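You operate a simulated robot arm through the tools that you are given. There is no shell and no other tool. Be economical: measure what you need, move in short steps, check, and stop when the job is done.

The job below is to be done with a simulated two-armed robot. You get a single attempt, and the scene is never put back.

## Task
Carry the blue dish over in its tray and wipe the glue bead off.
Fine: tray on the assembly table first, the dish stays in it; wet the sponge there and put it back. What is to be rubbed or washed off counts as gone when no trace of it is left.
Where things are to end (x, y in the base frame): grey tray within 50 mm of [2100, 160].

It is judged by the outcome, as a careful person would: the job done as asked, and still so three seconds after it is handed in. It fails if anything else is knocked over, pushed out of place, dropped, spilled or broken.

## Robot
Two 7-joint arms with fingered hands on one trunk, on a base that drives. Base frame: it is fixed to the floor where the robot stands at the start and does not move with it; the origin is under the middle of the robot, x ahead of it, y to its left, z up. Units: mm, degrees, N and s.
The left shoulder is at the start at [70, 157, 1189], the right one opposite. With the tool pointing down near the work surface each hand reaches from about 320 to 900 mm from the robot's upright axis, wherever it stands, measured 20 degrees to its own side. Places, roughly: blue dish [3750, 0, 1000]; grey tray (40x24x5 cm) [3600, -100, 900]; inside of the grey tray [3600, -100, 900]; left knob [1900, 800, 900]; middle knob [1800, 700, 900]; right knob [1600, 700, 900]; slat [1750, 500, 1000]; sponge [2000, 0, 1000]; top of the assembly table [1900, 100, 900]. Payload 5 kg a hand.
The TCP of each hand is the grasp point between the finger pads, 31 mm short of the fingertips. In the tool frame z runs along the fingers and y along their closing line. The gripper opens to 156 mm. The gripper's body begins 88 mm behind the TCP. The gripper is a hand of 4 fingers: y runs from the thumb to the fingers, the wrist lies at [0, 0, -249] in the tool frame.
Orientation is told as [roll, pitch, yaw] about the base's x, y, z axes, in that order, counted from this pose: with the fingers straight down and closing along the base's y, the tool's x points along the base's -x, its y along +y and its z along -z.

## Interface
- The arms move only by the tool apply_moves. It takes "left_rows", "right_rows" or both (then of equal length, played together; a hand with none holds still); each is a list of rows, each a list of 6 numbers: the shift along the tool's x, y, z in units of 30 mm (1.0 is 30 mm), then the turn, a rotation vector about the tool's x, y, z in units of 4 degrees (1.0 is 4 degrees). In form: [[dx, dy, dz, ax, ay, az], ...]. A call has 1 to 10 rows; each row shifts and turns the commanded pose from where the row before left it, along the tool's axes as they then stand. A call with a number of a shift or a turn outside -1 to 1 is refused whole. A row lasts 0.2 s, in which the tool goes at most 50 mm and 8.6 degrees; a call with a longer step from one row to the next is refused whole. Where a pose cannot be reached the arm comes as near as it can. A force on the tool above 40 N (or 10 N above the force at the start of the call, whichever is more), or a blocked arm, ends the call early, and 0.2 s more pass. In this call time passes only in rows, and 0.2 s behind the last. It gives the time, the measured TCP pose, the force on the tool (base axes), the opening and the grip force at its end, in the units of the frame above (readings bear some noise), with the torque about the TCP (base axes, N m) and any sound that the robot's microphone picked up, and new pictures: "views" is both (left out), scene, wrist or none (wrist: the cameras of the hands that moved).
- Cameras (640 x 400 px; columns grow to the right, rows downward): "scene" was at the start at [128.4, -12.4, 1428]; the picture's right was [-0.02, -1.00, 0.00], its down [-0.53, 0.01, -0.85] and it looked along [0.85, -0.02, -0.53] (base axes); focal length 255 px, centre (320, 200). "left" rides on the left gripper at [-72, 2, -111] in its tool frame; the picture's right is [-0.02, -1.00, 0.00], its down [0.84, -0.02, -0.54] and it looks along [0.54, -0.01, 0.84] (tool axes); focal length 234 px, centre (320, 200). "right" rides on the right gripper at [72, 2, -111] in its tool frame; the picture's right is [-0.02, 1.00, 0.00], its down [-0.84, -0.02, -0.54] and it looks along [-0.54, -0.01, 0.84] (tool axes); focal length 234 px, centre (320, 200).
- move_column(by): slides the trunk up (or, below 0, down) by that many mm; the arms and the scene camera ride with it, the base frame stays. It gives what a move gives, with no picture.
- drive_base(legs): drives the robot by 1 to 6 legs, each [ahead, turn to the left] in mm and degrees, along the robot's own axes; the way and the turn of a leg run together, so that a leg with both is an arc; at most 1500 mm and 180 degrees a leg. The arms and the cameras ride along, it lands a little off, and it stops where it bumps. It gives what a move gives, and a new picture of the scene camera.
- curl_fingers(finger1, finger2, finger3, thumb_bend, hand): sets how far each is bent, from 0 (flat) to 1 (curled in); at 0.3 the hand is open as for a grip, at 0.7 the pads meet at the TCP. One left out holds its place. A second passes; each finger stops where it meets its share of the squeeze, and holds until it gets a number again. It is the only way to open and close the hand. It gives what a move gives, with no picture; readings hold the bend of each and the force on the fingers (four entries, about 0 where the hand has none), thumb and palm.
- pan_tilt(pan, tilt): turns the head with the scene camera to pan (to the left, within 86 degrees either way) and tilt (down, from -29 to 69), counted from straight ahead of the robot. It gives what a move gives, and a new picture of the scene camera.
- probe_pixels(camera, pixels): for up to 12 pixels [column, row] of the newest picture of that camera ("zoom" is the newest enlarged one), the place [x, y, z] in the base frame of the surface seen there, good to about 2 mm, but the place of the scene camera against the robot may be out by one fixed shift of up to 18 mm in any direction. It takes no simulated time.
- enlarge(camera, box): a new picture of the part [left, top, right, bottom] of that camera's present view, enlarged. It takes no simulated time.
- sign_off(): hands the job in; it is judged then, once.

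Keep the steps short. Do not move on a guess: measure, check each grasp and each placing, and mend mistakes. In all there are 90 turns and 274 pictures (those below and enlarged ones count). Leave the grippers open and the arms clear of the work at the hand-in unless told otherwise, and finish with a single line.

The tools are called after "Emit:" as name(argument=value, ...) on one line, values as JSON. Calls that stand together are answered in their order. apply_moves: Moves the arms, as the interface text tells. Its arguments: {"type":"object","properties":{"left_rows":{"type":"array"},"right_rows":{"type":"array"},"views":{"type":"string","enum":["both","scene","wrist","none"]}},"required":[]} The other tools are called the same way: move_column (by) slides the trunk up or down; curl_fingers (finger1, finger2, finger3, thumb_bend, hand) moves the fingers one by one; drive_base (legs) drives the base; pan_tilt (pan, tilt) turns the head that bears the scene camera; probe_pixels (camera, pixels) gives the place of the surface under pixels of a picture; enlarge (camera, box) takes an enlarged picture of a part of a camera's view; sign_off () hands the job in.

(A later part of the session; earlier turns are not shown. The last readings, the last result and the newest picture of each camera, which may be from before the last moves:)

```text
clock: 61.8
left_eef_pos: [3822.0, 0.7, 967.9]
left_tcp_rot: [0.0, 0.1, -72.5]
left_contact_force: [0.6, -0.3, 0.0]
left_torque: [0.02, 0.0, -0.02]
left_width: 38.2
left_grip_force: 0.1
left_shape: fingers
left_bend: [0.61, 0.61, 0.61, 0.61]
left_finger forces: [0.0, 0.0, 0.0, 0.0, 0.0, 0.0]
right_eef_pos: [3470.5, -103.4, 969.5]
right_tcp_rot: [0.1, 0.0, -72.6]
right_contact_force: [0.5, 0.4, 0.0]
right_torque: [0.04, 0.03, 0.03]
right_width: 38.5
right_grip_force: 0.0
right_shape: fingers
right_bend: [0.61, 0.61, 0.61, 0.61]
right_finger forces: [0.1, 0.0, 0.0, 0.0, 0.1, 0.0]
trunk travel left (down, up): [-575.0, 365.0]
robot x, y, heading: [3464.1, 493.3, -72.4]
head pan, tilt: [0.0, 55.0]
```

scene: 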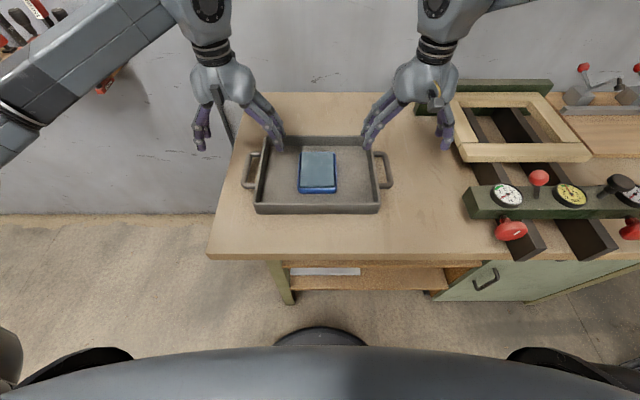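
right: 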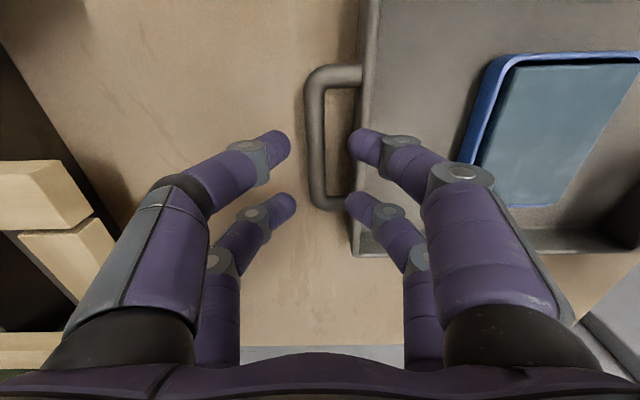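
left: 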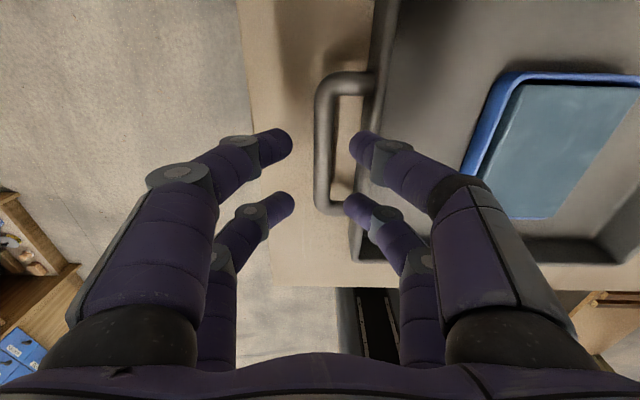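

Both hands straddle the bars well. I narrow the opening to about 27 mm for more room beside the tray wall, then descend.

Emit:
curl_fingers(hand="right", finger1=0.635, finger2=0.635, finger3=0.635, thumb_bend=0.635)

Emit:
curl_fingers(hand="left", finger1=0.635, finger2=0.635, finger3=0.635, thumb_bend=0.635)

Emit:
apply_moves(right_rows=[[0, -0.05, 0.5, 0, 0, 0], [0, 0, 0.5, 0, 0, 0], [0, 0, 0.5, 0, 0, 0]], left_rows=[[0, 0, 0.5, 0, 0, 0], [0, 0, 0.5, 0, 0, 0], [0, 0, 0.5, 0, 0, 0]], views="wrist")

```text
clock: 62.8
left_eef_pos: [3820.1, 2.8, 968.7]
left_tcp_rot: [0.1, 0.0, -72.4]
left_contact_force: [1.1, -0.4, -0.2]
left_torque: [0.01, -0.02, 0.0]
left_width: 37.9
left_grip_force: 0.1
left_shape: fingers
left_bend: [0.61, 0.61, 0.61, 0.61]
left_finger forces: [0.0, 0.0, 0.0, 0.0, 0.1, 0.0]
right_eef_pos: [3469.8, -103.6, 971.0]
right_tcp_rot: [0.1, 0.1, -72.6]
right_contact_force: [0.7, 0.0, 0.0]
right_torque: [-0.03, -0.02, -0.02]
right_width: 30.7
right_grip_force: 0.1
right_shape: fingers
right_bend: [0.63, 0.63, 0.63, 0.63]
right_finger forces: [0.1, 0.0, 0.0, 0.1, 0.0, 0.1]
trunk travel left (down, up): [-575.0, 365.0]
robot x, y, heading: [3467.1, 491.2, -72.8]
head pan, tilt: [0.0, 55.0]
```

```text
clock: 63.8
left_eef_pos: [3821.5, 3.2, 968.8]
left_tcp_rot: [0.0, 0.0, -72.4]
left_contact_force: [0.2, 0.4, 0.3]
left_torque: [0.01, -0.01, -0.01]
left_width: 30.9
left_grip_force: 0.1
left_shape: fingers
left_bend: [0.63, 0.63, 0.63, 0.63]
left_finger forces: [0.0, 0.1, 0.0, 0.0, 0.1, 0.0]
right_eef_pos: [3469.1, -105.2, 971.5]
right_tcp_rot: [0.0, 0.0, -72.7]
right_contact_force: [0.3, 0.1, -0.1]
right_torque: [-0.02, -0.02, -0.01]
right_width: 30.6
right_grip_force: 0.0
right_shape: fingers
right_bend: [0.63, 0.63, 0.63, 0.63]
right_finger forces: [0.0, 0.0, 0.0, 0.0, 0.0, 0.0]
trunk travel left (down, up): [-575.0, 365.0]
robot x, y, heading: [3468.7, 494.4, -72.7]
head pan, tilt: [0.0, 55.0]
```

```text
clock: 64.6
left_eef_pos: [3821.8, 2.7, 926.2]
left_tcp_rot: [0.0, 0.0, -72.5]
left_contact_force: [1.4, -0.4, 2.1]
left_torque: [0.01, 0.06, -0.03]
left_width: 30.7
left_grip_force: 1.4
left_shape: fingers
left_bend: [0.63, 0.63, 0.65, 0.63]
left_finger forces: [0.0, 0.0, 3.0, 0.1, 0.1, 0.1]
right_eef_pos: [3468.6, -104.8, 927.4]
right_tcp_rot: [0.0, -0.2, -72.7]
right_contact_force: [-3.9, -1.9, 5.2]
right_torque: [0.0, -0.1, -0.05]
right_width: 26.4
right_grip_force: 3.2
right_shape: fingers
right_bend: [0.65, 0.65, 0.63, 0.63]
right_finger forces: [3.7, 3.1, 0.0, 0.0, 0.1, 0.1]
trunk travel left (down, up): [-575.0, 365.0]
robot x, y, heading: [3465.2, 490.6, -72.7]
head pan, tilt: [0.0, 55.0]
```

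right: 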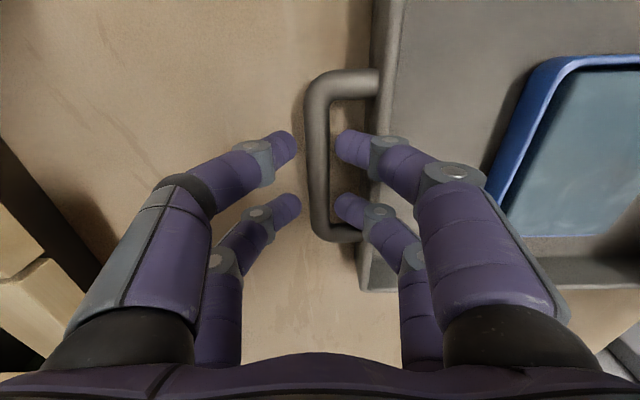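
left: 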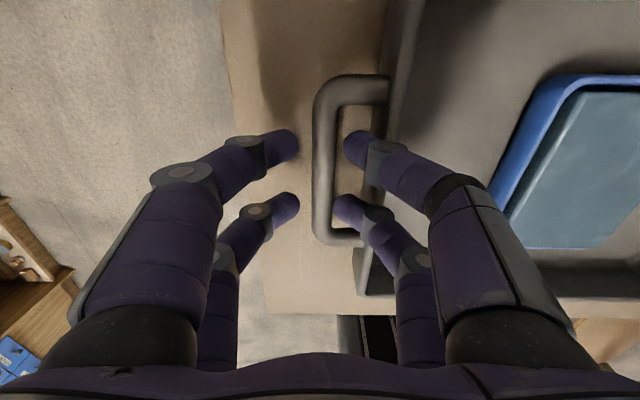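

The inner finger backs are touching the tray wall, because the fingers slope inward. I lift 20 mm and tilt both wrists outward by 20°, so the inner fingers stand upright in the gap.

Emit:
apply_moves(right_rows=[[0, 0, -0.67, 0, 0, 0], [0, 0, 0, -1, 0, 0], [0, 0, 0, -1, 0, 0], [0, 0, 0, -1, 0, 0], [0, 0, 0, -1, 0, 0], [0, 0, 0, -1, 0, 0]], left_rows=[[0, 0, -0.67, 0, 0, 0], [0, 0, 0, 1, 0, 0], [0, 0, 0, 1, 0, 0], [0, 0, 0, 1, 0, 0], [0, 0, 0, 1, 0, 0], [0, 0, 0, 1, 0, 0]])

```text
clock: 66.0
left_eef_pos: [3819.3, 3.0, 943.7]
left_tcp_rot: [-20.1, 0.0, -72.4]
left_contact_force: [-0.2, -0.4, 0.1]
left_torque: [-0.01, -0.04, 0.01]
left_width: 30.5
left_grip_force: 0.1
left_shape: fingers
left_bend: [0.63, 0.63, 0.63, 0.63]
left_finger forces: [0.0, 0.1, 0.1, 0.0, 0.0, 0.0]
right_eef_pos: [3468.0, -104.4, 946.6]
right_tcp_rot: [20.0, 0.0, -72.7]
right_contact_force: [0.8, -0.4, -0.2]
right_torque: [0.0, 0.01, 0.01]
right_width: 29.8
right_grip_force: 0.1
right_shape: fingers
right_bend: [0.63, 0.63, 0.63, 0.63]
right_finger forces: [0.0, 0.0, 0.0, 0.1, 0.0, 0.0]
trunk travel left (down, up): [-575.0, 365.0]
robot x, y, heading: [3463.4, 490.2, -72.7]
head pan, tilt: [0.0, 55.0]
```

scene: 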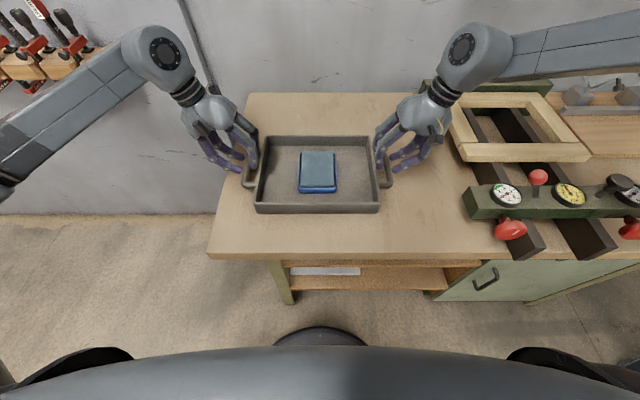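
right: 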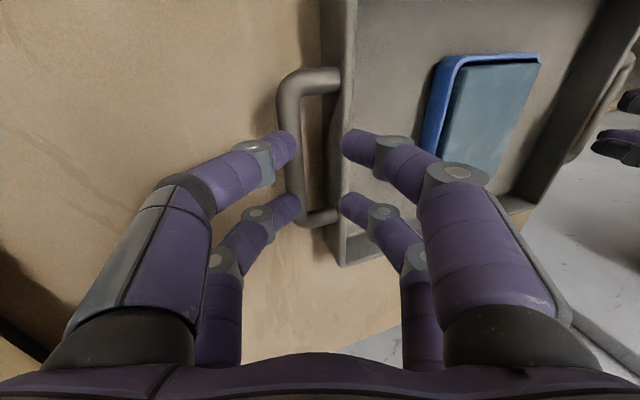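
left: 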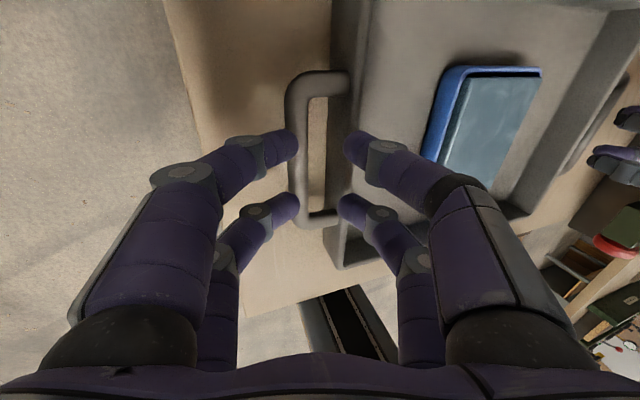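

20° would drive the fingertips too far toward the wall. I take half of the tilt back, narrow the opening to about 24 mm and shift about 4 mm outward, then descend gently.

Emit:
apply_moves(right_rows=[[0, -0.05, 0, 1, 0, 0], [0, -0.05, 0, 1, 0, 0], [0, 0, 0, 0.5, 0, 0]], left_rows=[[0, 0.08, 0, -1, 0, 0], [0, 0.08, 0, -1, 0, 0], [0, 0, 0, -0.5, 0, 0]], views="none")

Emit:
curl_fingers(hand="right", finger1=0.66, finger2=0.66, finger3=0.65, thumb_bend=0.65)

Emit:
curl_fingers(hand="left", finger1=0.65, finger2=0.65, finger3=0.66, thumb_bend=0.66)

Emit:
apply_moves(right_rows=[[0, -0.07, 0.4, 0, 0, 0], [0, -0.07, 0.4, 0, 0, 0], [0, -0.07, 0.4, 0, 0, 0]], left_rows=[[0, 0.07, 0.4, 0, 0, 0], [0, 0.07, 0.4, 0, 0, 0], [0, 0.07, 0.35, 0, 0, 0]], views="wrist")

```text
clock: 66.8
left_eef_pos: [3825.4, 3.5, 942.3]
left_tcp_rot: [-10.0, 0.0, -72.4]
left_contact_force: [-0.7, -0.4, 0.7]
left_torque: [0.0, -0.01, 0.01]
left_width: 30.5
left_grip_force: 0.1
left_shape: fingers
left_bend: [0.63, 0.63, 0.63, 0.63]
left_finger forces: [0.0, 0.0, 0.0, 0.2, 0.1, 0.0]
right_eef_pos: [3466.0, -106.0, 945.1]
right_tcp_rot: [9.8, -0.2, -72.8]
right_contact_force: [-0.2, -0.2, -0.4]
right_torque: [0.03, -0.01, 0.01]
right_width: 29.8
right_grip_force: 0.0
right_shape: fingers
right_bend: [0.63, 0.63, 0.63, 0.63]
right_finger forces: [0.1, 0.0, 0.0, 0.0, 0.0, 0.1]
trunk travel left (down, up): [-575.0, 365.0]
robot x, y, heading: [3468.8, 491.8, -72.6]
head pan, tilt: [0.0, 55.0]
```

```text
clock: 67.8
left_eef_pos: [3824.9, 3.8, 943.0]
left_tcp_rot: [-10.0, 0.0, -72.6]
left_contact_force: [0.0, -0.1, -1.0]
left_torque: [0.0, 0.01, 0.02]
left_width: 30.4
left_grip_force: 0.1
left_shape: fingers
left_bend: [0.63, 0.63, 0.63, 0.63]
left_finger forces: [0.0, 0.0, 0.1, 0.0, 0.0, 0.0]
right_eef_pos: [3465.4, -105.2, 945.3]
right_tcp_rot: [10.0, 0.0, -72.7]
right_contact_force: [0.1, 0.5, 0.0]
right_torque: [0.03, 0.02, 0.01]
right_width: 21.5
right_grip_force: 0.1
right_shape: fingers
right_bend: [0.66, 0.66, 0.65, 0.65]
right_finger forces: [0.0, 0.0, 0.0, 0.0, 0.0, 0.0]
trunk travel left (down, up): [-575.0, 365.0]
robot x, y, heading: [3466.3, 491.5, -72.6]
head pan, tilt: [0.0, 55.0]
```

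```text
clock: 68.8
left_eef_pos: [3824.7, 5.2, 943.0]
left_tcp_rot: [-10.0, 0.0, -72.6]
left_contact_force: [-0.4, -0.5, -0.1]
left_torque: [-0.02, -0.01, 0.0]
left_width: 21.1
left_grip_force: 0.0
left_shape: fingers
left_bend: [0.65, 0.65, 0.66, 0.66]
left_finger forces: [0.1, 0.0, 0.1, 0.1, 0.1, 0.0]
right_eef_pos: [3464.6, -105.0, 945.7]
right_tcp_rot: [10.0, 0.0, -72.8]
right_contact_force: [-0.2, -0.2, -0.2]
right_torque: [-0.02, 0.0, -0.03]
right_width: 21.3
right_grip_force: 0.0
right_shape: fingers
right_bend: [0.66, 0.66, 0.65, 0.65]
right_finger forces: [0.1, 0.1, 0.0, 0.0, 0.0, 0.1]
trunk travel left (down, up): [-575.0, 365.0]
robot x, y, heading: [3466.9, 490.7, -72.4]
head pan, tilt: [0.0, 55.0]
```

```text
clock: 69.6
left_eef_pos: [3823.8, 4.9, 914.6]
left_tcp_rot: [-10.2, -0.6, -72.5]
left_contact_force: [2.7, -5.1, 25.3]
left_torque: [0.05, 0.96, 0.12]
left_width: 21.9
left_grip_force: 17.9
left_shape: fingers
left_bend: [0.65, 0.65, 0.65, 0.66]
left_finger forces: [0.0, 0.0, 34.1, 0.0, 1.2, 0.0]
right_eef_pos: [3465.8, -105.1, 915.4]
right_tcp_rot: [10.1, -0.6, -72.8]
right_contact_force: [-5.5, -5.1, 29.3]
right_torque: [0.37, -0.87, -0.12]
right_width: 17.6
right_grip_force: 21.0
right_shape: fingers
right_bend: [0.67, 0.68, 0.65, 0.65]
right_finger forces: [28.2, 13.1, 0.0, 0.0, 0.0, 0.1]
trunk travel left (down, up): [-575.0, 365.0]
robot x, y, heading: [3465.7, 491.7, -72.6]
head pan, tilt: [0.0, 55.0]
```

right: 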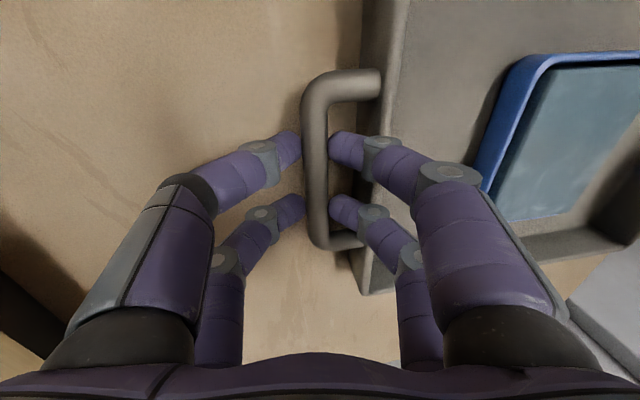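
left: 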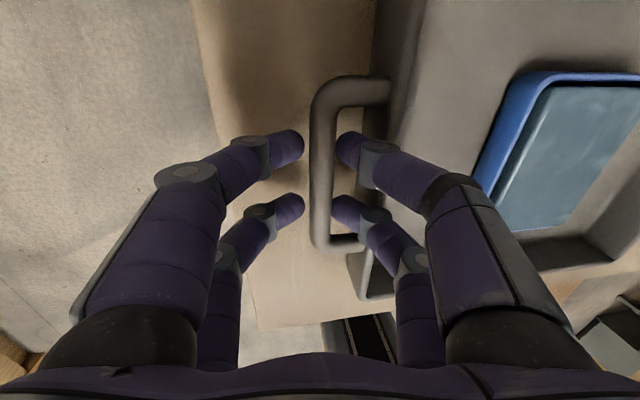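

The fingers still press on the wall, about 27 N vertical. I stop there and measure the finger slope in the right picture to choose the tilt.

Emit:
probe_pixels(camera="right", pixels=[[338, 150], [355, 153], [380, 145], [405, 165], [440, 172], [470, 220], [340, 205], [378, 210], [317, 150], [398, 60], [372, 250], [420, 330]])

Emit:
probe_pixels(camera="left", pixels=[[346, 148], [375, 155], [405, 170], [340, 208], [372, 212], [295, 145], [260, 150], [322, 120], [322, 180], [385, 60], [365, 270], [362, 180]])

```text
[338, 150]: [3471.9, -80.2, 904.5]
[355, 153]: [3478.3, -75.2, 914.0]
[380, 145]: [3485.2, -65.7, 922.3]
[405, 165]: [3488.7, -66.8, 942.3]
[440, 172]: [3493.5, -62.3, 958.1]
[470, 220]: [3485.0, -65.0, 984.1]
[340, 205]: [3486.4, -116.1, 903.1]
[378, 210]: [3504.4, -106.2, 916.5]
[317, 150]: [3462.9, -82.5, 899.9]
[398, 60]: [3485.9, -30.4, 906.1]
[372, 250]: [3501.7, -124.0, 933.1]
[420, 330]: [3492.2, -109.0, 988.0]
```

```text
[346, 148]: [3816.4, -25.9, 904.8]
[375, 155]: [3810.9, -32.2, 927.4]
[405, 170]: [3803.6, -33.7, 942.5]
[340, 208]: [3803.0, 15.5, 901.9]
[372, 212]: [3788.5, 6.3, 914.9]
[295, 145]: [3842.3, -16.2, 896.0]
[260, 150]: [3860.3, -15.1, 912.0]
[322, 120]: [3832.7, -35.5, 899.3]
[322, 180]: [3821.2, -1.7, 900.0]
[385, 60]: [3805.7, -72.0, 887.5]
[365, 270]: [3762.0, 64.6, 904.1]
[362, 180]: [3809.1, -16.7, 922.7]
```

The tips already reach about 5 mm below the bar, but the finger knuckles press the wall rim. I lift 9 mm, tilt to 20°, shift 6 mm outward so the inner pads lie against the bar, then go down again.

Emit:
apply_moves(right_rows=[[0, 0, -0.3, 0, 0, 0], [0, -0.07, 0, -1, 0, 0], [0, -0.07, 0, -1, 0, 0], [0, -0.06, 0, -0.5, 0, 0], [0, -0.11, 0.3, 0, 0, 0]], left_rows=[[0, 0, -0.3, 0, 0, 0], [0, 0.05, 0, 1, 0, 0], [0, 0.05, 0, 1, 0, 0], [0, 0.04, 0, 0.5, 0, 0], [0, 0.11, 0.3, 0, 0, 0]], views="wrist")

```text
clock: 70.8
left_eef_pos: [3830.0, 6.0, 905.3]
left_tcp_rot: [-20.1, 0.1, -72.5]
left_contact_force: [-4.0, 1.0, 1.9]
left_torque: [0.0, 0.12, -0.05]
left_width: 23.4
left_grip_force: 2.5
left_shape: fingers
left_bend: [0.65, 0.65, 0.64, 0.65]
left_finger forces: [0.0, 0.0, 1.9, 0.0, 2.5, 0.0]
right_eef_pos: [3457.9, -105.8, 907.1]
right_tcp_rot: [20.0, 0.1, -72.6]
right_contact_force: [2.6, 2.0, 1.2]
right_torque: [0.06, -0.07, 0.08]
right_width: 23.8
right_grip_force: 1.3
right_shape: fingers
right_bend: [0.65, 0.65, 0.65, 0.65]
right_finger forces: [1.7, 1.6, 0.0, 0.0, 0.1, 0.0]
trunk travel left (down, up): [-575.0, 365.0]
robot x, y, heading: [3467.0, 493.3, -72.6]
head pan, tilt: [0.0, 55.0]
```

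right: 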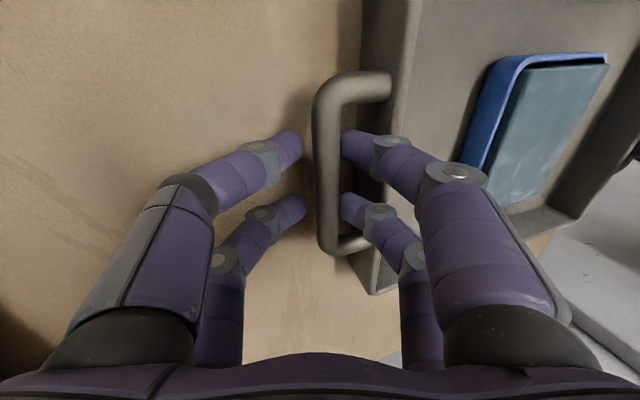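
left: 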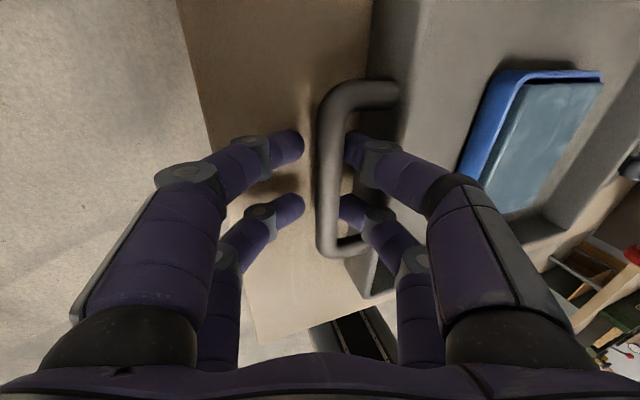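

Now both hands are down at z≈906, with the inner pads lightly on the bars. I close both hands.

Emit:
curl_fingers(hand="right", finger1=0.8, finger2=0.8, finger3=0.8, thumb_bend=0.8)

Emit:
curl_fingers(hand="left", finger1=0.8, finger2=0.8, finger3=0.8, thumb_bend=0.8)

```text
clock: 71.8
left_eef_pos: [3830.5, 6.4, 905.8]
left_tcp_rot: [-19.9, 0.0, -72.4]
left_contact_force: [0.3, 0.2, 0.0]
left_torque: [-0.03, 0.14, -0.06]
left_width: 22.4
left_grip_force: 4.1
left_shape: fingers
left_bend: [0.65, 0.65, 0.65, 0.66]
left_finger forces: [0.0, 0.0, 7.3, 0.0, 0.8, 0.1]
right_eef_pos: [3457.1, -107.0, 907.5]
right_tcp_rot: [19.9, 0.0, -72.7]
right_contact_force: [-1.6, -0.2, -3.4]
right_torque: [-0.05, 0.05, 0.02]
right_width: 2.1
right_grip_force: 14.6
right_shape: fingers
right_bend: [0.65, 0.66, 0.78, 0.77]
right_finger forces: [6.9, 6.9, 8.1, 0.1, 7.6, 0.0]
trunk travel left (down, up): [-575.0, 365.0]
robot x, y, heading: [3464.7, 495.1, -72.5]
head pan, tilt: [0.0, 55.0]
```

```text
clock: 72.8
left_eef_pos: [3829.0, 5.8, 905.6]
left_tcp_rot: [-20.1, 0.0, -72.6]
left_contact_force: [-11.8, -1.5, 0.3]
left_torque: [0.17, 1.06, -0.53]
left_width: 11.4
left_grip_force: 36.8
left_shape: fingers
left_bend: [0.67, 0.67, 0.67, 0.67]
left_finger forces: [8.5, 8.7, 33.2, 0.0, 23.0, 0.1]
right_eef_pos: [3458.1, -107.0, 906.4]
right_tcp_rot: [20.0, 0.0, -72.7]
right_contact_force: [10.3, 1.4, -5.6]
right_torque: [-0.04, 0.03, -0.06]
right_width: 2.6
right_grip_force: 16.4
right_shape: fingers
right_bend: [0.65, 0.65, 0.78, 0.77]
right_finger forces: [9.4, 9.2, 6.3, 0.0, 7.3, 0.0]
trunk travel left (down, up): [-575.0, 365.0]
robot x, y, heading: [3463.3, 493.8, -72.7]
head pan, tilt: [0.0, 55.0]
```

Every finger bears on the bars, but the right hand grips less firmly. I tighten it and look.

Emit:
curl_fingers(hand="right", finger1=0.95, finger2=0.95, finger3=0.95, thumb_bend=0.95)

Emit:
curl_fingers(hand="left", finger1=0.95, finger2=0.95, finger3=0.95, thumb_bend=0.95)

Emit:
enlarge(camera="scene", box=[200, 100, 440, 250])

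Emit:
enlarge(camera="right", box=[160, 40, 480, 240])

```text
clock: 73.8
left_eef_pos: [3830.7, 5.3, 906.5]
left_tcp_rot: [-20.2, -0.1, -72.5]
left_contact_force: [-1.3, -0.1, 11.3]
left_torque: [0.4, 2.62, -0.82]
left_width: 12.6
left_grip_force: 65.4
left_shape: fingers
left_bend: [0.67, 0.67, 0.67, 0.67]
left_finger forces: [9.9, 9.5, 91.2, 0.1, 19.8, 0.0]
right_eef_pos: [3459.9, -107.0, 907.2]
right_tcp_rot: [20.1, 0.0, -72.6]
right_contact_force: [4.6, 0.3, -9.9]
right_torque: [-0.1, 0.32, 0.18]
right_width: 10.3
right_grip_force: 11.4
right_shape: fingers
right_bend: [0.8, 0.88, 0.93, 0.93]
right_finger forces: [0.1, 8.7, 14.6, 0.1, 0.0, 0.0]
trunk travel left (down, up): [-575.0, 365.0]
robot x, y, heading: [3464.5, 490.7, -72.6]
head pan, tilt: [0.0, 55.0]
```

```text
clock: 74.8
left_eef_pos: [3829.7, 5.6, 905.6]
left_tcp_rot: [-19.9, 0.0, -72.5]
left_contact_force: [-3.6, -1.0, 6.0]
left_torque: [0.34, 1.54, -0.59]
left_width: 13.6
left_grip_force: 52.6
left_shape: fingers
left_bend: [0.67, 0.67, 0.68, 0.67]
left_finger forces: [10.2, 10.1, 61.1, 0.0, 24.2, 0.0]
right_eef_pos: [3458.0, -107.0, 907.4]
right_tcp_rot: [20.0, -0.1, -72.6]
right_contact_force: [4.2, -0.3, -7.0]
right_torque: [-0.04, 0.26, 0.12]
right_width: 9.6
right_grip_force: 10.1
right_shape: fingers
right_bend: [0.83, 0.88, 0.94, 0.94]
right_finger forces: [0.0, 7.4, 12.7, 0.0, 0.0, 0.0]
trunk travel left (down, up): [-575.0, 365.0]
robot x, y, heading: [3466.4, 488.8, -72.7]
head pan, tilt: [0.0, 55.0]
```

```text
2.67 times, centred on (320, 175) of scene
```

zoom: 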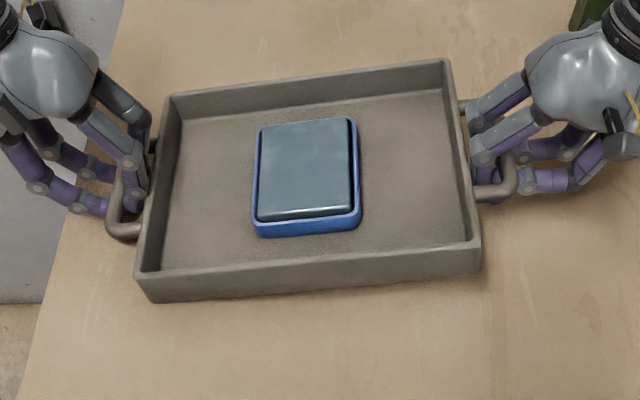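

```text
2.00 times, centred on (320, 140) of right
```

zoom: 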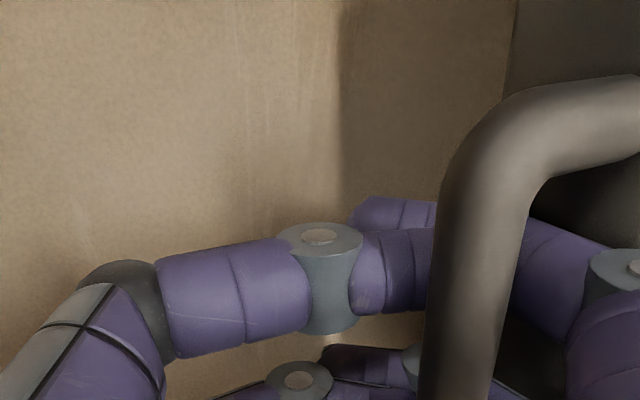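

On the right hand the fingers have slid under the bar, and the tray has moved slightly. I check the bar's height and the tray corners.

Emit:
probe_pixels(camera="zoom", pixels=[[480, 200], [470, 300], [450, 380], [620, 85], [390, 250], [250, 280], [580, 250]])

Emit:
enlarge(camera="scene", box=[220, 110, 412, 230])

Emit:
probe_pixels(camera="zoom", pixels=[[120, 85], [475, 45], [95, 275], [510, 240], [300, 60], [300, 265], [530, 170], [90, 215], [280, 130], [280, 210]])

```text
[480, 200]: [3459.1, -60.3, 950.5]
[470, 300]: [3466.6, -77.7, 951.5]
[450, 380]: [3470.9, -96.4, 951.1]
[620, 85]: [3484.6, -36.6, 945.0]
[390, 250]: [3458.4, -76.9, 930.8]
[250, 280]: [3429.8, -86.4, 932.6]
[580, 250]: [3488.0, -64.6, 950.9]
```

```text
3.33 times, centred on (316, 170) of scene
```

zoom: 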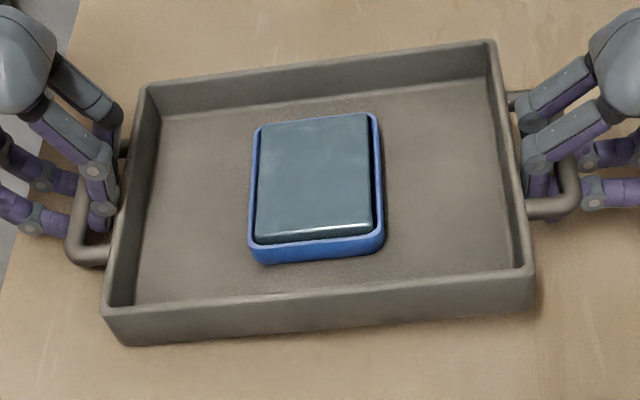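

```text
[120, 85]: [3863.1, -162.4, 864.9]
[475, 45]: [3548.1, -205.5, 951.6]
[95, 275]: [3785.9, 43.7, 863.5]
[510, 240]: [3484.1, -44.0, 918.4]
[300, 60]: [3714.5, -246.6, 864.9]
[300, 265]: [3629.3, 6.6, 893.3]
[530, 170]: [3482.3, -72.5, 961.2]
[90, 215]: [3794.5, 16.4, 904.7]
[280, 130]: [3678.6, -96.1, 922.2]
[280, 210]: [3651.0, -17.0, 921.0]
```

The right fingers curled under the bar and lifted the right end by about 50 mm. I uncurl in small steps to set it back down gently.

Emit:
curl_fingers(hand="right", finger1=0.82, finger2=0.82, finger3=0.86, thumb_bend=0.86)

Emit:
curl_fingers(hand="right", finger1=0.75, finger2=0.75, finger3=0.8, thumb_bend=0.8)

Emit:
enlarge(camera="right", box=[160, 40, 480, 240])

Emit:
probe_pixels(camera="zoom", pixels=[[480, 200], [470, 250], [450, 150], [420, 100]])

```text
clock: 75.8
left_eef_pos: [3830.7, 5.8, 905.7]
left_tcp_rot: [-20.0, 0.1, -72.5]
left_contact_force: [-6.1, -1.5, 4.0]
left_torque: [0.31, 1.09, -0.52]
left_width: 13.6
left_grip_force: 46.3
left_shape: fingers
left_bend: [0.67, 0.67, 0.68, 0.67]
left_finger forces: [9.7, 9.5, 48.6, 0.0, 25.1, 0.0]
right_eef_pos: [3458.0, -107.0, 907.2]
right_tcp_rot: [20.0, 0.0, -72.7]
right_contact_force: [4.6, -0.7, -6.8]
right_torque: [0.06, 0.33, 0.09]
right_width: 11.1
right_grip_force: 6.8
right_shape: fingers
right_bend: [0.75, 0.8, 0.88, 0.9]
right_finger forces: [0.0, 13.7, 0.1, 0.0, 0.1, 0.0]
trunk travel left (down, up): [-575.0, 365.0]
robot x, y, heading: [3464.3, 490.6, -72.4]
head pan, tilt: [0.0, 55.0]
```

```text
clock: 76.8
left_eef_pos: [3829.7, 5.7, 905.6]
left_tcp_rot: [-20.0, -0.1, -72.5]
left_contact_force: [-8.9, -1.8, 2.0]
left_torque: [0.24, 0.72, -0.4]
left_width: 13.2
left_grip_force: 41.4
left_shape: fingers
left_bend: [0.67, 0.67, 0.68, 0.67]
left_finger forces: [9.9, 9.6, 35.7, 0.0, 27.3, 0.0]
right_eef_pos: [3458.3, -107.8, 907.1]
right_tcp_rot: [19.9, 0.0, -72.6]
right_contact_force: [8.1, 2.1, -1.1]
right_torque: [0.08, 0.33, 0.09]
right_width: 7.2
right_grip_force: 3.5
right_shape: fingers
right_bend: [0.65, 0.72, 0.84, 0.83]
right_finger forces: [1.1, 6.5, 0.0, 0.0, 0.0, 0.0]
trunk travel left (down, up): [-575.0, 365.0]
robot x, y, heading: [3467.7, 490.3, -72.6]
head pan, tilt: [0.0, 55.0]
```

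```text
2.00 times, centred on (320, 140) of right
```

zoom: 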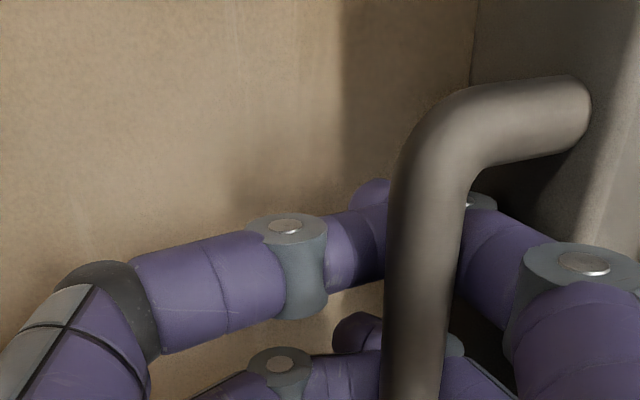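

```text
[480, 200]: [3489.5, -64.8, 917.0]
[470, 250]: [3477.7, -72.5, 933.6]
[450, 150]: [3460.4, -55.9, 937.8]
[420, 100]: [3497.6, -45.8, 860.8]
```

The bar is coming down, now at about 935. I continue.

Emit:
curl_fingers(hand="right", finger1=0.68, finger2=0.68, finger3=0.75, thumb_bend=0.75)

Emit:
curl_fingers(hand="right", finger1=0.65, finger2=0.65, finger3=0.68, thumb_bend=0.68)

Emit:
curl_fingers(hand="right", finger1=0.64, finger2=0.64, finger3=0.63, thumb_bend=0.63)

Emit:
enlarge(camera="right", box=[160, 40, 480, 240])

Emit:
probe_pixels(camera="zoom", pixels=[[340, 150], [340, 250], [330, 350], [350, 380], [400, 100], [440, 100]])

Emit:
enlarge(camera="scene", box=[220, 110, 412, 230])

```text
clock: 77.8
left_eef_pos: [3830.0, 5.4, 906.0]
left_tcp_rot: [-20.0, 0.1, -72.5]
left_contact_force: [-5.2, -1.0, 5.9]
left_torque: [0.11, 0.42, -0.37]
left_width: 12.2
left_grip_force: 32.9
left_shape: fingers
left_bend: [0.67, 0.67, 0.68, 0.67]
left_finger forces: [9.9, 9.8, 20.8, 0.1, 24.2, 0.0]
right_eef_pos: [3457.2, -106.9, 907.1]
right_tcp_rot: [20.0, 0.1, -72.5]
right_contact_force: [6.1, 1.1, 0.3]
right_torque: [-0.04, 0.11, -0.05]
right_width: 3.5
right_grip_force: 4.0
right_shape: fingers
right_bend: [0.65, 0.65, 0.75, 0.75]
right_finger forces: [3.6, 3.8, 0.0, 0.0, 0.0, 0.0]
trunk travel left (down, up): [-575.0, 365.0]
robot x, y, heading: [3469.6, 490.7, -72.5]
head pan, tilt: [0.0, 55.0]
```

```text
clock: 78.8
left_eef_pos: [3829.7, 4.8, 906.3]
left_tcp_rot: [-19.9, 0.0, -72.5]
left_contact_force: [-5.1, -0.8, 6.7]
left_torque: [0.16, 0.46, -0.35]
left_width: 12.0
left_grip_force: 32.0
left_shape: fingers
left_bend: [0.66, 0.67, 0.68, 0.67]
left_finger forces: [9.8, 9.8, 20.6, 0.0, 23.8, 0.0]
right_eef_pos: [3458.2, -107.2, 906.6]
right_tcp_rot: [20.0, 0.0, -72.7]
right_contact_force: [2.2, -0.7, 0.0]
right_torque: [-0.04, 0.11, -0.01]
right_width: 18.8
right_grip_force: 2.0
right_shape: fingers
right_bend: [0.64, 0.64, 0.68, 0.68]
right_finger forces: [1.9, 2.3, 0.1, 0.1, 0.0, 0.1]
trunk travel left (down, up): [-575.0, 365.0]
robot x, y, heading: [3467.7, 490.4, -72.6]
head pan, tilt: [0.0, 55.0]
```

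```text
clock: 79.8
left_eef_pos: [3829.0, 7.9, 905.6]
left_tcp_rot: [-20.0, 0.0, -72.5]
left_contact_force: [-7.5, -1.5, 7.1]
left_torque: [0.14, 0.44, -0.26]
left_width: 11.8
left_grip_force: 29.4
left_shape: fingers
left_bend: [0.66, 0.67, 0.68, 0.67]
left_finger forces: [9.4, 9.0, 18.0, 0.0, 23.5, 0.0]
right_eef_pos: [3457.9, -107.2, 907.2]
right_tcp_rot: [20.0, -0.1, -72.5]
right_contact_force: [3.5, 0.6, -0.4]
right_torque: [-0.01, 0.07, 0.0]
right_width: 29.7
right_grip_force: 2.7
right_shape: fingers
right_bend: [0.63, 0.62, 0.63, 0.63]
right_finger forces: [2.1, 2.8, 0.0, 0.1, 0.1, 0.1]
trunk travel left (down, up): [-575.0, 365.0]
robot x, y, heading: [3462.4, 489.9, -72.7]
head pan, tilt: [0.0, 55.0]
```

```text
2.00 times, centred on (320, 140) of right
```

zoom: 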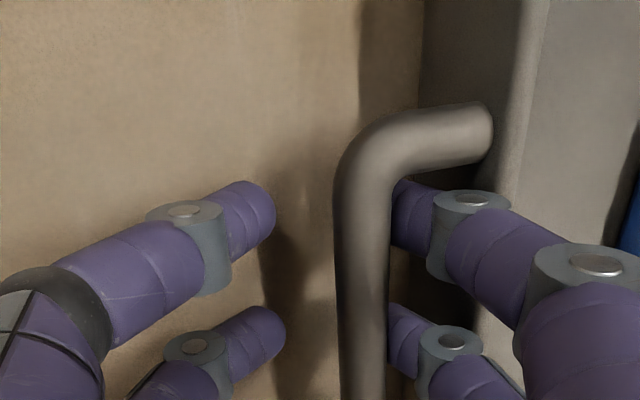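

```text
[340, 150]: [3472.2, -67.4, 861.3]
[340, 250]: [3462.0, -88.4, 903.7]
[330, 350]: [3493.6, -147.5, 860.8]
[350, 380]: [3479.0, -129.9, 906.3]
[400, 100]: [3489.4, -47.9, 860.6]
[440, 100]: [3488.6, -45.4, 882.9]
```

```text
3.33 times, centred on (316, 170) of scene
```

zoom: 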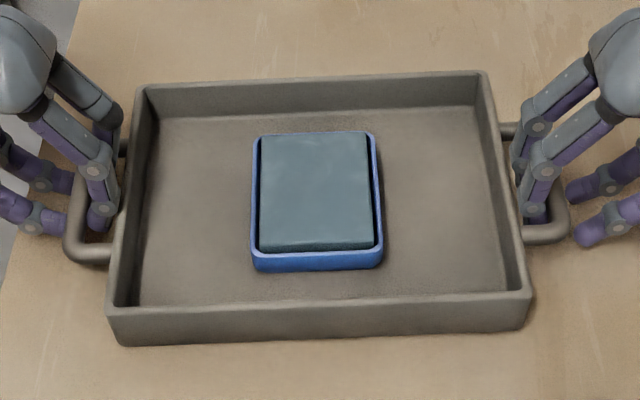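

The tray is flat again, the dish is sitting right, and nothing spilled. I lower the right hand 8 mm so the bar sits mid-pad, then close gently and only to just past pad contact.

Emit:
apply_moves(right_rows=[[0, -0.09, 0.25, 0, 0, 0]], views="none")

Emit:
curl_fingers(hand="right", finger1=0.66, finger2=0.66, finger3=0.7, thumb_bend=0.7)

Emit:
enlarge(camera="right", box=[160, 40, 480, 240])

```text
clock: 80.2
left_eef_pos: [3829.2, 6.0, 906.6]
left_tcp_rot: [-20.1, -0.2, -72.5]
left_contact_force: [-6.5, -1.7, 3.3]
left_torque: [0.06, 0.33, -0.28]
left_width: 10.9
left_grip_force: 27.2
left_shape: fingers
left_bend: [0.66, 0.67, 0.68, 0.67]
left_finger forces: [9.4, 8.7, 13.5, 0.1, 22.5, 0.0]
right_eef_pos: [3458.7, -107.8, 900.7]
right_tcp_rot: [20.2, -0.4, -72.7]
right_contact_force: [0.5, -2.0, 8.2]
right_torque: [-0.03, 0.32, 0.02]
right_width: 28.0
right_grip_force: 9.0
right_shape: fingers
right_bend: [0.63, 0.62, 0.64, 0.64]
right_finger forces: [2.3, 3.3, 3.3, 0.0, 9.1, 0.1]
trunk travel left (down, up): [-575.0, 365.0]
robot x, y, heading: [3470.0, 492.7, -72.9]
head pan, tilt: [0.0, 55.0]
```

```text
clock: 81.2
left_eef_pos: [3829.0, 5.5, 907.1]
left_tcp_rot: [-20.0, 0.0, -72.5]
left_contact_force: [-10.2, 0.0, 7.1]
left_torque: [0.07, 0.46, -0.44]
left_width: 10.7
left_grip_force: 28.2
left_shape: fingers
left_bend: [0.67, 0.67, 0.68, 0.67]
left_finger forces: [8.6, 8.6, 16.4, 0.0, 23.2, 0.0]
right_eef_pos: [3458.0, -106.7, 899.6]
right_tcp_rot: [20.0, -0.2, -72.5]
right_contact_force: [8.0, 1.5, 0.5]
right_torque: [0.0, 0.02, -0.01]
right_width: 17.7
right_grip_force: 4.6
right_shape: fingers
right_bend: [0.63, 0.62, 0.7, 0.7]
right_finger forces: [4.3, 5.0, 0.1, 0.0, 0.0, 0.0]
trunk travel left (down, up): [-575.0, 365.0]
robot x, y, heading: [3463.8, 490.7, -72.8]
head pan, tilt: [0.0, 55.0]
```

```text
2.00 times, centred on (320, 140) of right
```

zoom: 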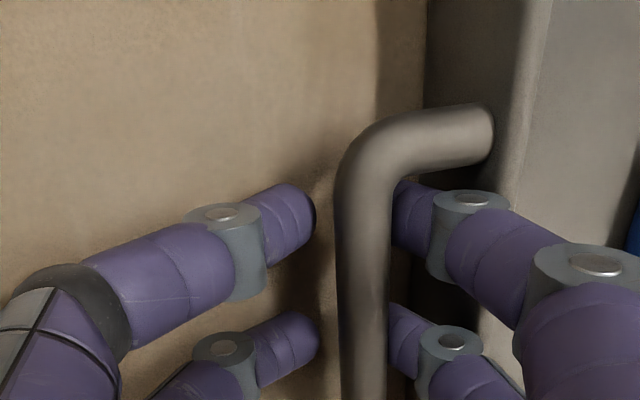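

The outer fingers have not reached the bar, since the hand sits about 10 mm too far out. I move it 6 mm inward and close again.

Emit:
apply_moves(right_rows=[[0, 0.19, 0.07, 0, 0, 0]], views="none")

Emit:
curl_fingers(hand="right", finger1=0.68, finger2=0.68, finger3=0.74, thumb_bend=0.74)

Emit:
enlarge(camera="right", box=[160, 40, 480, 240])

```text
clock: 81.6
left_eef_pos: [3829.4, 6.7, 906.5]
left_tcp_rot: [-20.0, 0.0, -72.4]
left_contact_force: [-5.8, 1.5, 7.7]
left_torque: [0.09, 0.42, -0.46]
left_width: 10.7
left_grip_force: 29.0
left_shape: fingers
left_bend: [0.66, 0.67, 0.68, 0.67]
left_finger forces: [9.2, 9.4, 18.1, 0.0, 22.1, 0.0]
right_eef_pos: [3462.1, -105.0, 899.3]
right_tcp_rot: [19.9, -0.1, -72.8]
right_contact_force: [0.5, -1.0, -0.3]
right_torque: [0.06, -0.11, 0.02]
right_width: 13.4
right_grip_force: 5.9
right_shape: fingers
right_bend: [0.65, 0.64, 0.7, 0.7]
right_finger forces: [9.6, 2.9, 0.1, 0.0, 0.0, 0.1]
trunk travel left (down, up): [-575.0, 365.0]
robot x, y, heading: [3465.7, 491.9, -72.7]
head pan, tilt: [0.0, 55.0]
```

```text
clock: 82.6
left_eef_pos: [3829.8, 6.1, 907.4]
left_tcp_rot: [-19.9, -0.1, -72.5]
left_contact_force: [-2.4, 1.2, 7.3]
left_torque: [0.2, 0.52, -0.44]
left_width: 10.8
left_grip_force: 31.1
left_shape: fingers
left_bend: [0.66, 0.67, 0.68, 0.68]
left_finger forces: [9.5, 9.6, 20.7, 0.0, 21.8, 0.0]
right_eef_pos: [3462.8, -106.0, 899.4]
right_tcp_rot: [19.9, 0.0, -72.8]
right_contact_force: [-1.2, -1.8, 0.1]
right_torque: [0.06, -0.1, 0.03]
right_width: 7.7
right_grip_force: 10.6
right_shape: fingers
right_bend: [0.66, 0.65, 0.73, 0.73]
right_finger forces: [11.3, 4.1, 2.3, 0.0, 3.3, 0.1]
trunk travel left (down, up): [-575.0, 365.0]
robot x, y, heading: [3469.7, 492.3, -72.6]
head pan, tilt: [0.0, 55.0]
```

```text
2.00 times, centred on (320, 140) of right
```

zoom: 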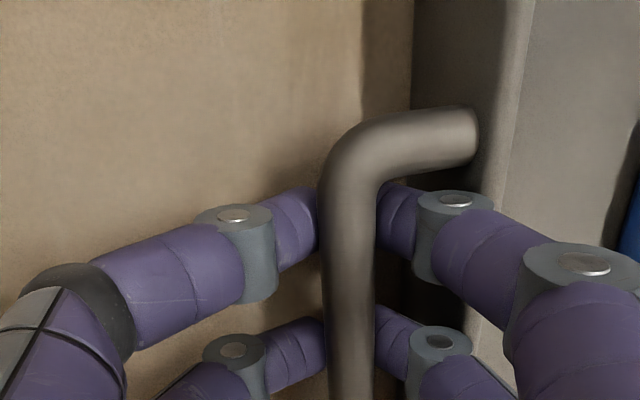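

The bar is now squarely between the pads. I tighten moderately.

Emit:
curl_fingers(hand="right", finger1=0.76, finger2=0.76, finger3=0.78, thumb_bend=0.78)

Emit:
enlarge(camera="right", box=[160, 40, 480, 240])

Emit:
enlarge(camera="left", box=[160, 40, 480, 240])

```text
clock: 83.6
left_eef_pos: [3829.9, 6.4, 905.7]
left_tcp_rot: [-20.1, 0.0, -72.5]
left_contact_force: [-4.8, -0.7, 7.7]
left_torque: [0.18, 0.81, -0.43]
left_width: 11.0
left_grip_force: 35.0
left_shape: fingers
left_bend: [0.66, 0.67, 0.68, 0.68]
left_finger forces: [9.5, 9.3, 27.5, 0.0, 22.8, 0.0]
right_eef_pos: [3463.9, -105.5, 900.0]
right_tcp_rot: [20.0, 0.0, -72.6]
right_contact_force: [7.0, 1.0, -0.9]
right_torque: [-0.03, 0.01, 0.02]
right_width: 2.0
right_grip_force: 15.2
right_shape: fingers
right_bend: [0.66, 0.65, 0.76, 0.75]
right_finger forces: [9.3, 9.3, 5.9, 0.0, 7.0, 0.0]
trunk travel left (down, up): [-575.0, 365.0]
robot x, y, heading: [3467.4, 489.9, -72.8]
head pan, tilt: [0.0, 55.0]
```

```text
2.00 times, centred on (320, 140) of right
```

zoom: 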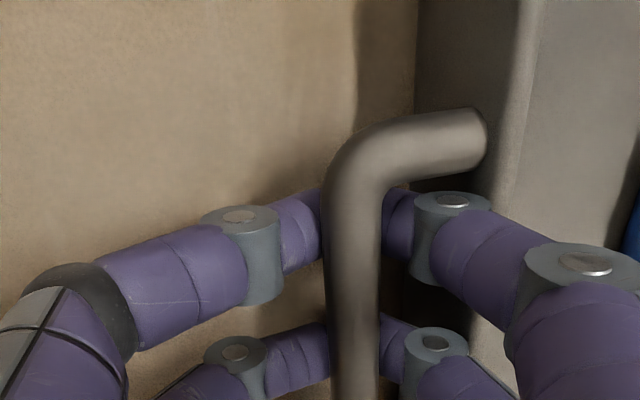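

```text
2.00 times, centred on (320, 140) of left
```

zoom: 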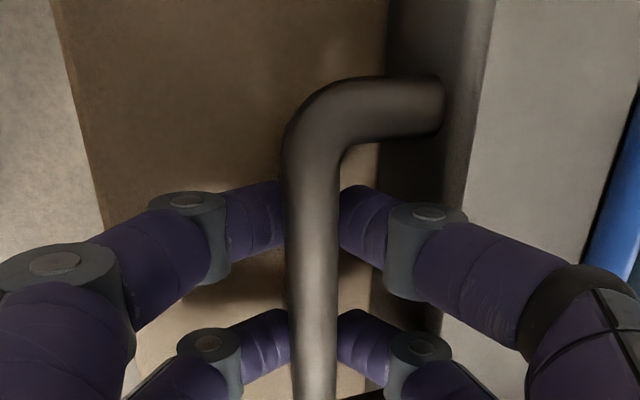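

Both bars sit cradled in the pads. I test-lift 30 mm with the trunk so both hands rise alike, then check level.

Emit:
move_column(by=30)

Emit:
enlarge(camera="scene", box=[220, 110, 412, 230])

Emit:
probe_pixels(camera="zoom", pixels=[[145, 92], [480, 78], [115, 310], [520, 300], [270, 160], [350, 160], [270, 230], [350, 230]])

```text
clock: 84.3
left_eef_pos: [3830.1, 4.5, 935.6]
left_tcp_rot: [-20.1, 0.1, -72.6]
left_contact_force: [-9.1, -1.2, -3.8]
left_torque: [0.03, 0.36, -0.41]
left_width: 11.0
left_grip_force: 29.3
left_shape: fingers
left_bend: [0.66, 0.67, 0.69, 0.68]
left_finger forces: [9.2, 9.0, 17.3, 0.0, 22.7, 0.1]
right_eef_pos: [3464.5, -106.6, 928.9]
right_tcp_rot: [20.1, 0.0, -72.6]
right_contact_force: [8.9, 2.0, -4.9]
right_torque: [-0.01, -0.03, 0.04]
right_width: 2.2
right_grip_force: 15.5
right_shape: fingers
right_bend: [0.66, 0.65, 0.76, 0.75]
right_finger forces: [9.0, 8.9, 5.3, 0.0, 7.0, 0.0]
trunk travel left (down, up): [-605.0, 335.0]
robot x, y, heading: [3465.9, 495.1, -72.5]
head pan, tilt: [0.0, 55.0]
```

```text
3.33 times, centred on (316, 170) of scene
```

zoom: 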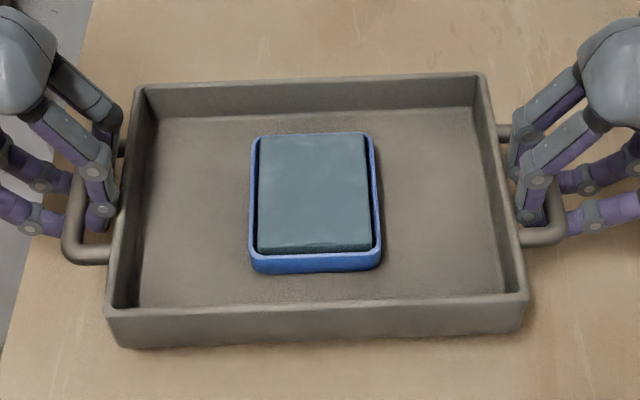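

```text
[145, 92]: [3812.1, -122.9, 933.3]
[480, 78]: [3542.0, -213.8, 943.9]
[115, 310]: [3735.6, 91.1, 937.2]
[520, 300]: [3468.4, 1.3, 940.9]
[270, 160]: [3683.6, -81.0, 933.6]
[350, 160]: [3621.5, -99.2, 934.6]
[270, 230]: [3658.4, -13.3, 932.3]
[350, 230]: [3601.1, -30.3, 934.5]
```

The tray is lifted and nearly level: the right side is about 6 mm high over 270 mm. I raise the left hand 5 mm to level it, then lift the trunk 200 mm.

Emit:
apply_moves(left_rows=[[0, -0.03, -0.08, 0, 0, 0], [0, -0.03, -0.08, 0, 0, 0]], views="none")

Emit:
move_column(by=90)

Emit:
move_column(by=90)

Emit:
pan_tilt(pan=0, tilt=45)

```text
clock: 84.9
left_eef_pos: [3829.9, 4.3, 941.6]
left_tcp_rot: [-20.0, -0.1, -72.4]
left_contact_force: [-8.5, -2.2, -5.1]
left_torque: [0.05, 0.1, -0.4]
left_width: 10.6
left_grip_force: 25.0
left_shape: fingers
left_bend: [0.66, 0.67, 0.69, 0.68]
left_finger forces: [8.7, 8.6, 10.8, 0.0, 22.2, 0.0]
right_eef_pos: [3464.1, -106.5, 929.2]
right_tcp_rot: [20.0, 0.1, -72.6]
right_contact_force: [8.7, 2.3, -4.2]
right_torque: [-0.01, -0.06, 0.09]
right_width: 2.0
right_grip_force: 16.1
right_shape: fingers
right_bend: [0.66, 0.65, 0.76, 0.75]
right_finger forces: [10.6, 8.7, 5.3, 0.0, 7.1, 0.0]
trunk travel left (down, up): [-605.0, 335.0]
robot x, y, heading: [3467.5, 490.7, -72.8]
head pan, tilt: [0.0, 55.0]
```

```text
clock: 86.2
left_eef_pos: [3830.3, 5.7, 1030.5]
left_tcp_rot: [-20.0, 0.1, -72.6]
left_contact_force: [-8.7, -1.8, -4.6]
left_torque: [0.05, 0.15, -0.28]
left_width: 11.0
left_grip_force: 25.1
left_shape: fingers
left_bend: [0.66, 0.67, 0.69, 0.68]
left_finger forces: [8.8, 8.8, 10.9, 0.0, 22.0, 0.0]
right_eef_pos: [3463.9, -106.7, 1018.8]
right_tcp_rot: [19.9, 0.1, -72.7]
right_contact_force: [7.7, 2.6, -3.8]
right_torque: [-0.01, -0.08, 0.07]
right_width: 1.8
right_grip_force: 15.7
right_shape: fingers
right_bend: [0.66, 0.65, 0.76, 0.75]
right_finger forces: [10.6, 8.5, 5.4, 0.1, 7.1, 0.0]
trunk travel left (down, up): [-695.0, 245.0]
robot x, y, heading: [3467.6, 491.3, -72.4]
head pan, tilt: [0.0, 55.0]
```

```text
clock: 87.4
left_eef_pos: [3829.5, 4.7, 1120.7]
left_tcp_rot: [-20.0, 0.1, -72.5]
left_contact_force: [-8.0, -1.6, -5.1]
left_torque: [0.03, 0.08, -0.35]
left_width: 10.5
left_grip_force: 25.0
left_shape: fingers
left_bend: [0.66, 0.67, 0.69, 0.68]
left_finger forces: [8.8, 8.9, 10.8, 0.0, 22.0, 0.0]
right_eef_pos: [3465.5, -106.4, 1109.0]
right_tcp_rot: [19.9, -0.1, -72.7]
right_contact_force: [7.8, 1.5, -2.7]
right_torque: [0.01, -0.05, 0.08]
right_width: 1.9
right_grip_force: 15.5
right_shape: fingers
right_bend: [0.66, 0.65, 0.76, 0.75]
right_finger forces: [10.6, 8.5, 5.3, 0.0, 7.0, 0.0]
trunk travel left (down, up): [-785.0, 155.0]
robot x, y, heading: [3465.1, 493.1, -72.6]
head pan, tilt: [0.0, 55.0]
```

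```text
clock: 88.1
left_eef_pos: [3829.7, 4.7, 1119.5]
left_tcp_rot: [-20.0, 0.0, -72.6]
left_contact_force: [-7.6, -2.1, -4.2]
left_torque: [0.03, 0.11, -0.33]
left_width: 10.6
left_grip_force: 24.8
left_shape: fingers
left_bend: [0.66, 0.67, 0.69, 0.68]
left_finger forces: [8.7, 8.7, 10.8, 0.1, 21.9, 0.0]
right_eef_pos: [3464.0, -106.9, 1108.9]
right_tcp_rot: [20.0, 0.0, -72.6]
right_contact_force: [7.3, 1.8, -3.7]
right_torque: [-0.01, -0.07, 0.04]
right_width: 2.0
right_grip_force: 16.0
right_shape: fingers
right_bend: [0.66, 0.65, 0.76, 0.75]
right_finger forces: [10.6, 8.5, 5.4, 0.0, 7.2, 0.0]
trunk travel left (down, up): [-785.0, 155.0]
robot x, y, heading: [3464.4, 487.6, -72.6]
head pan, tilt: [0.0, 45.0]
```

scene: 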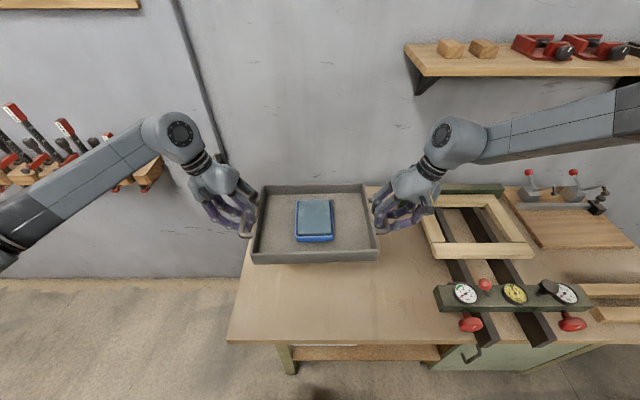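

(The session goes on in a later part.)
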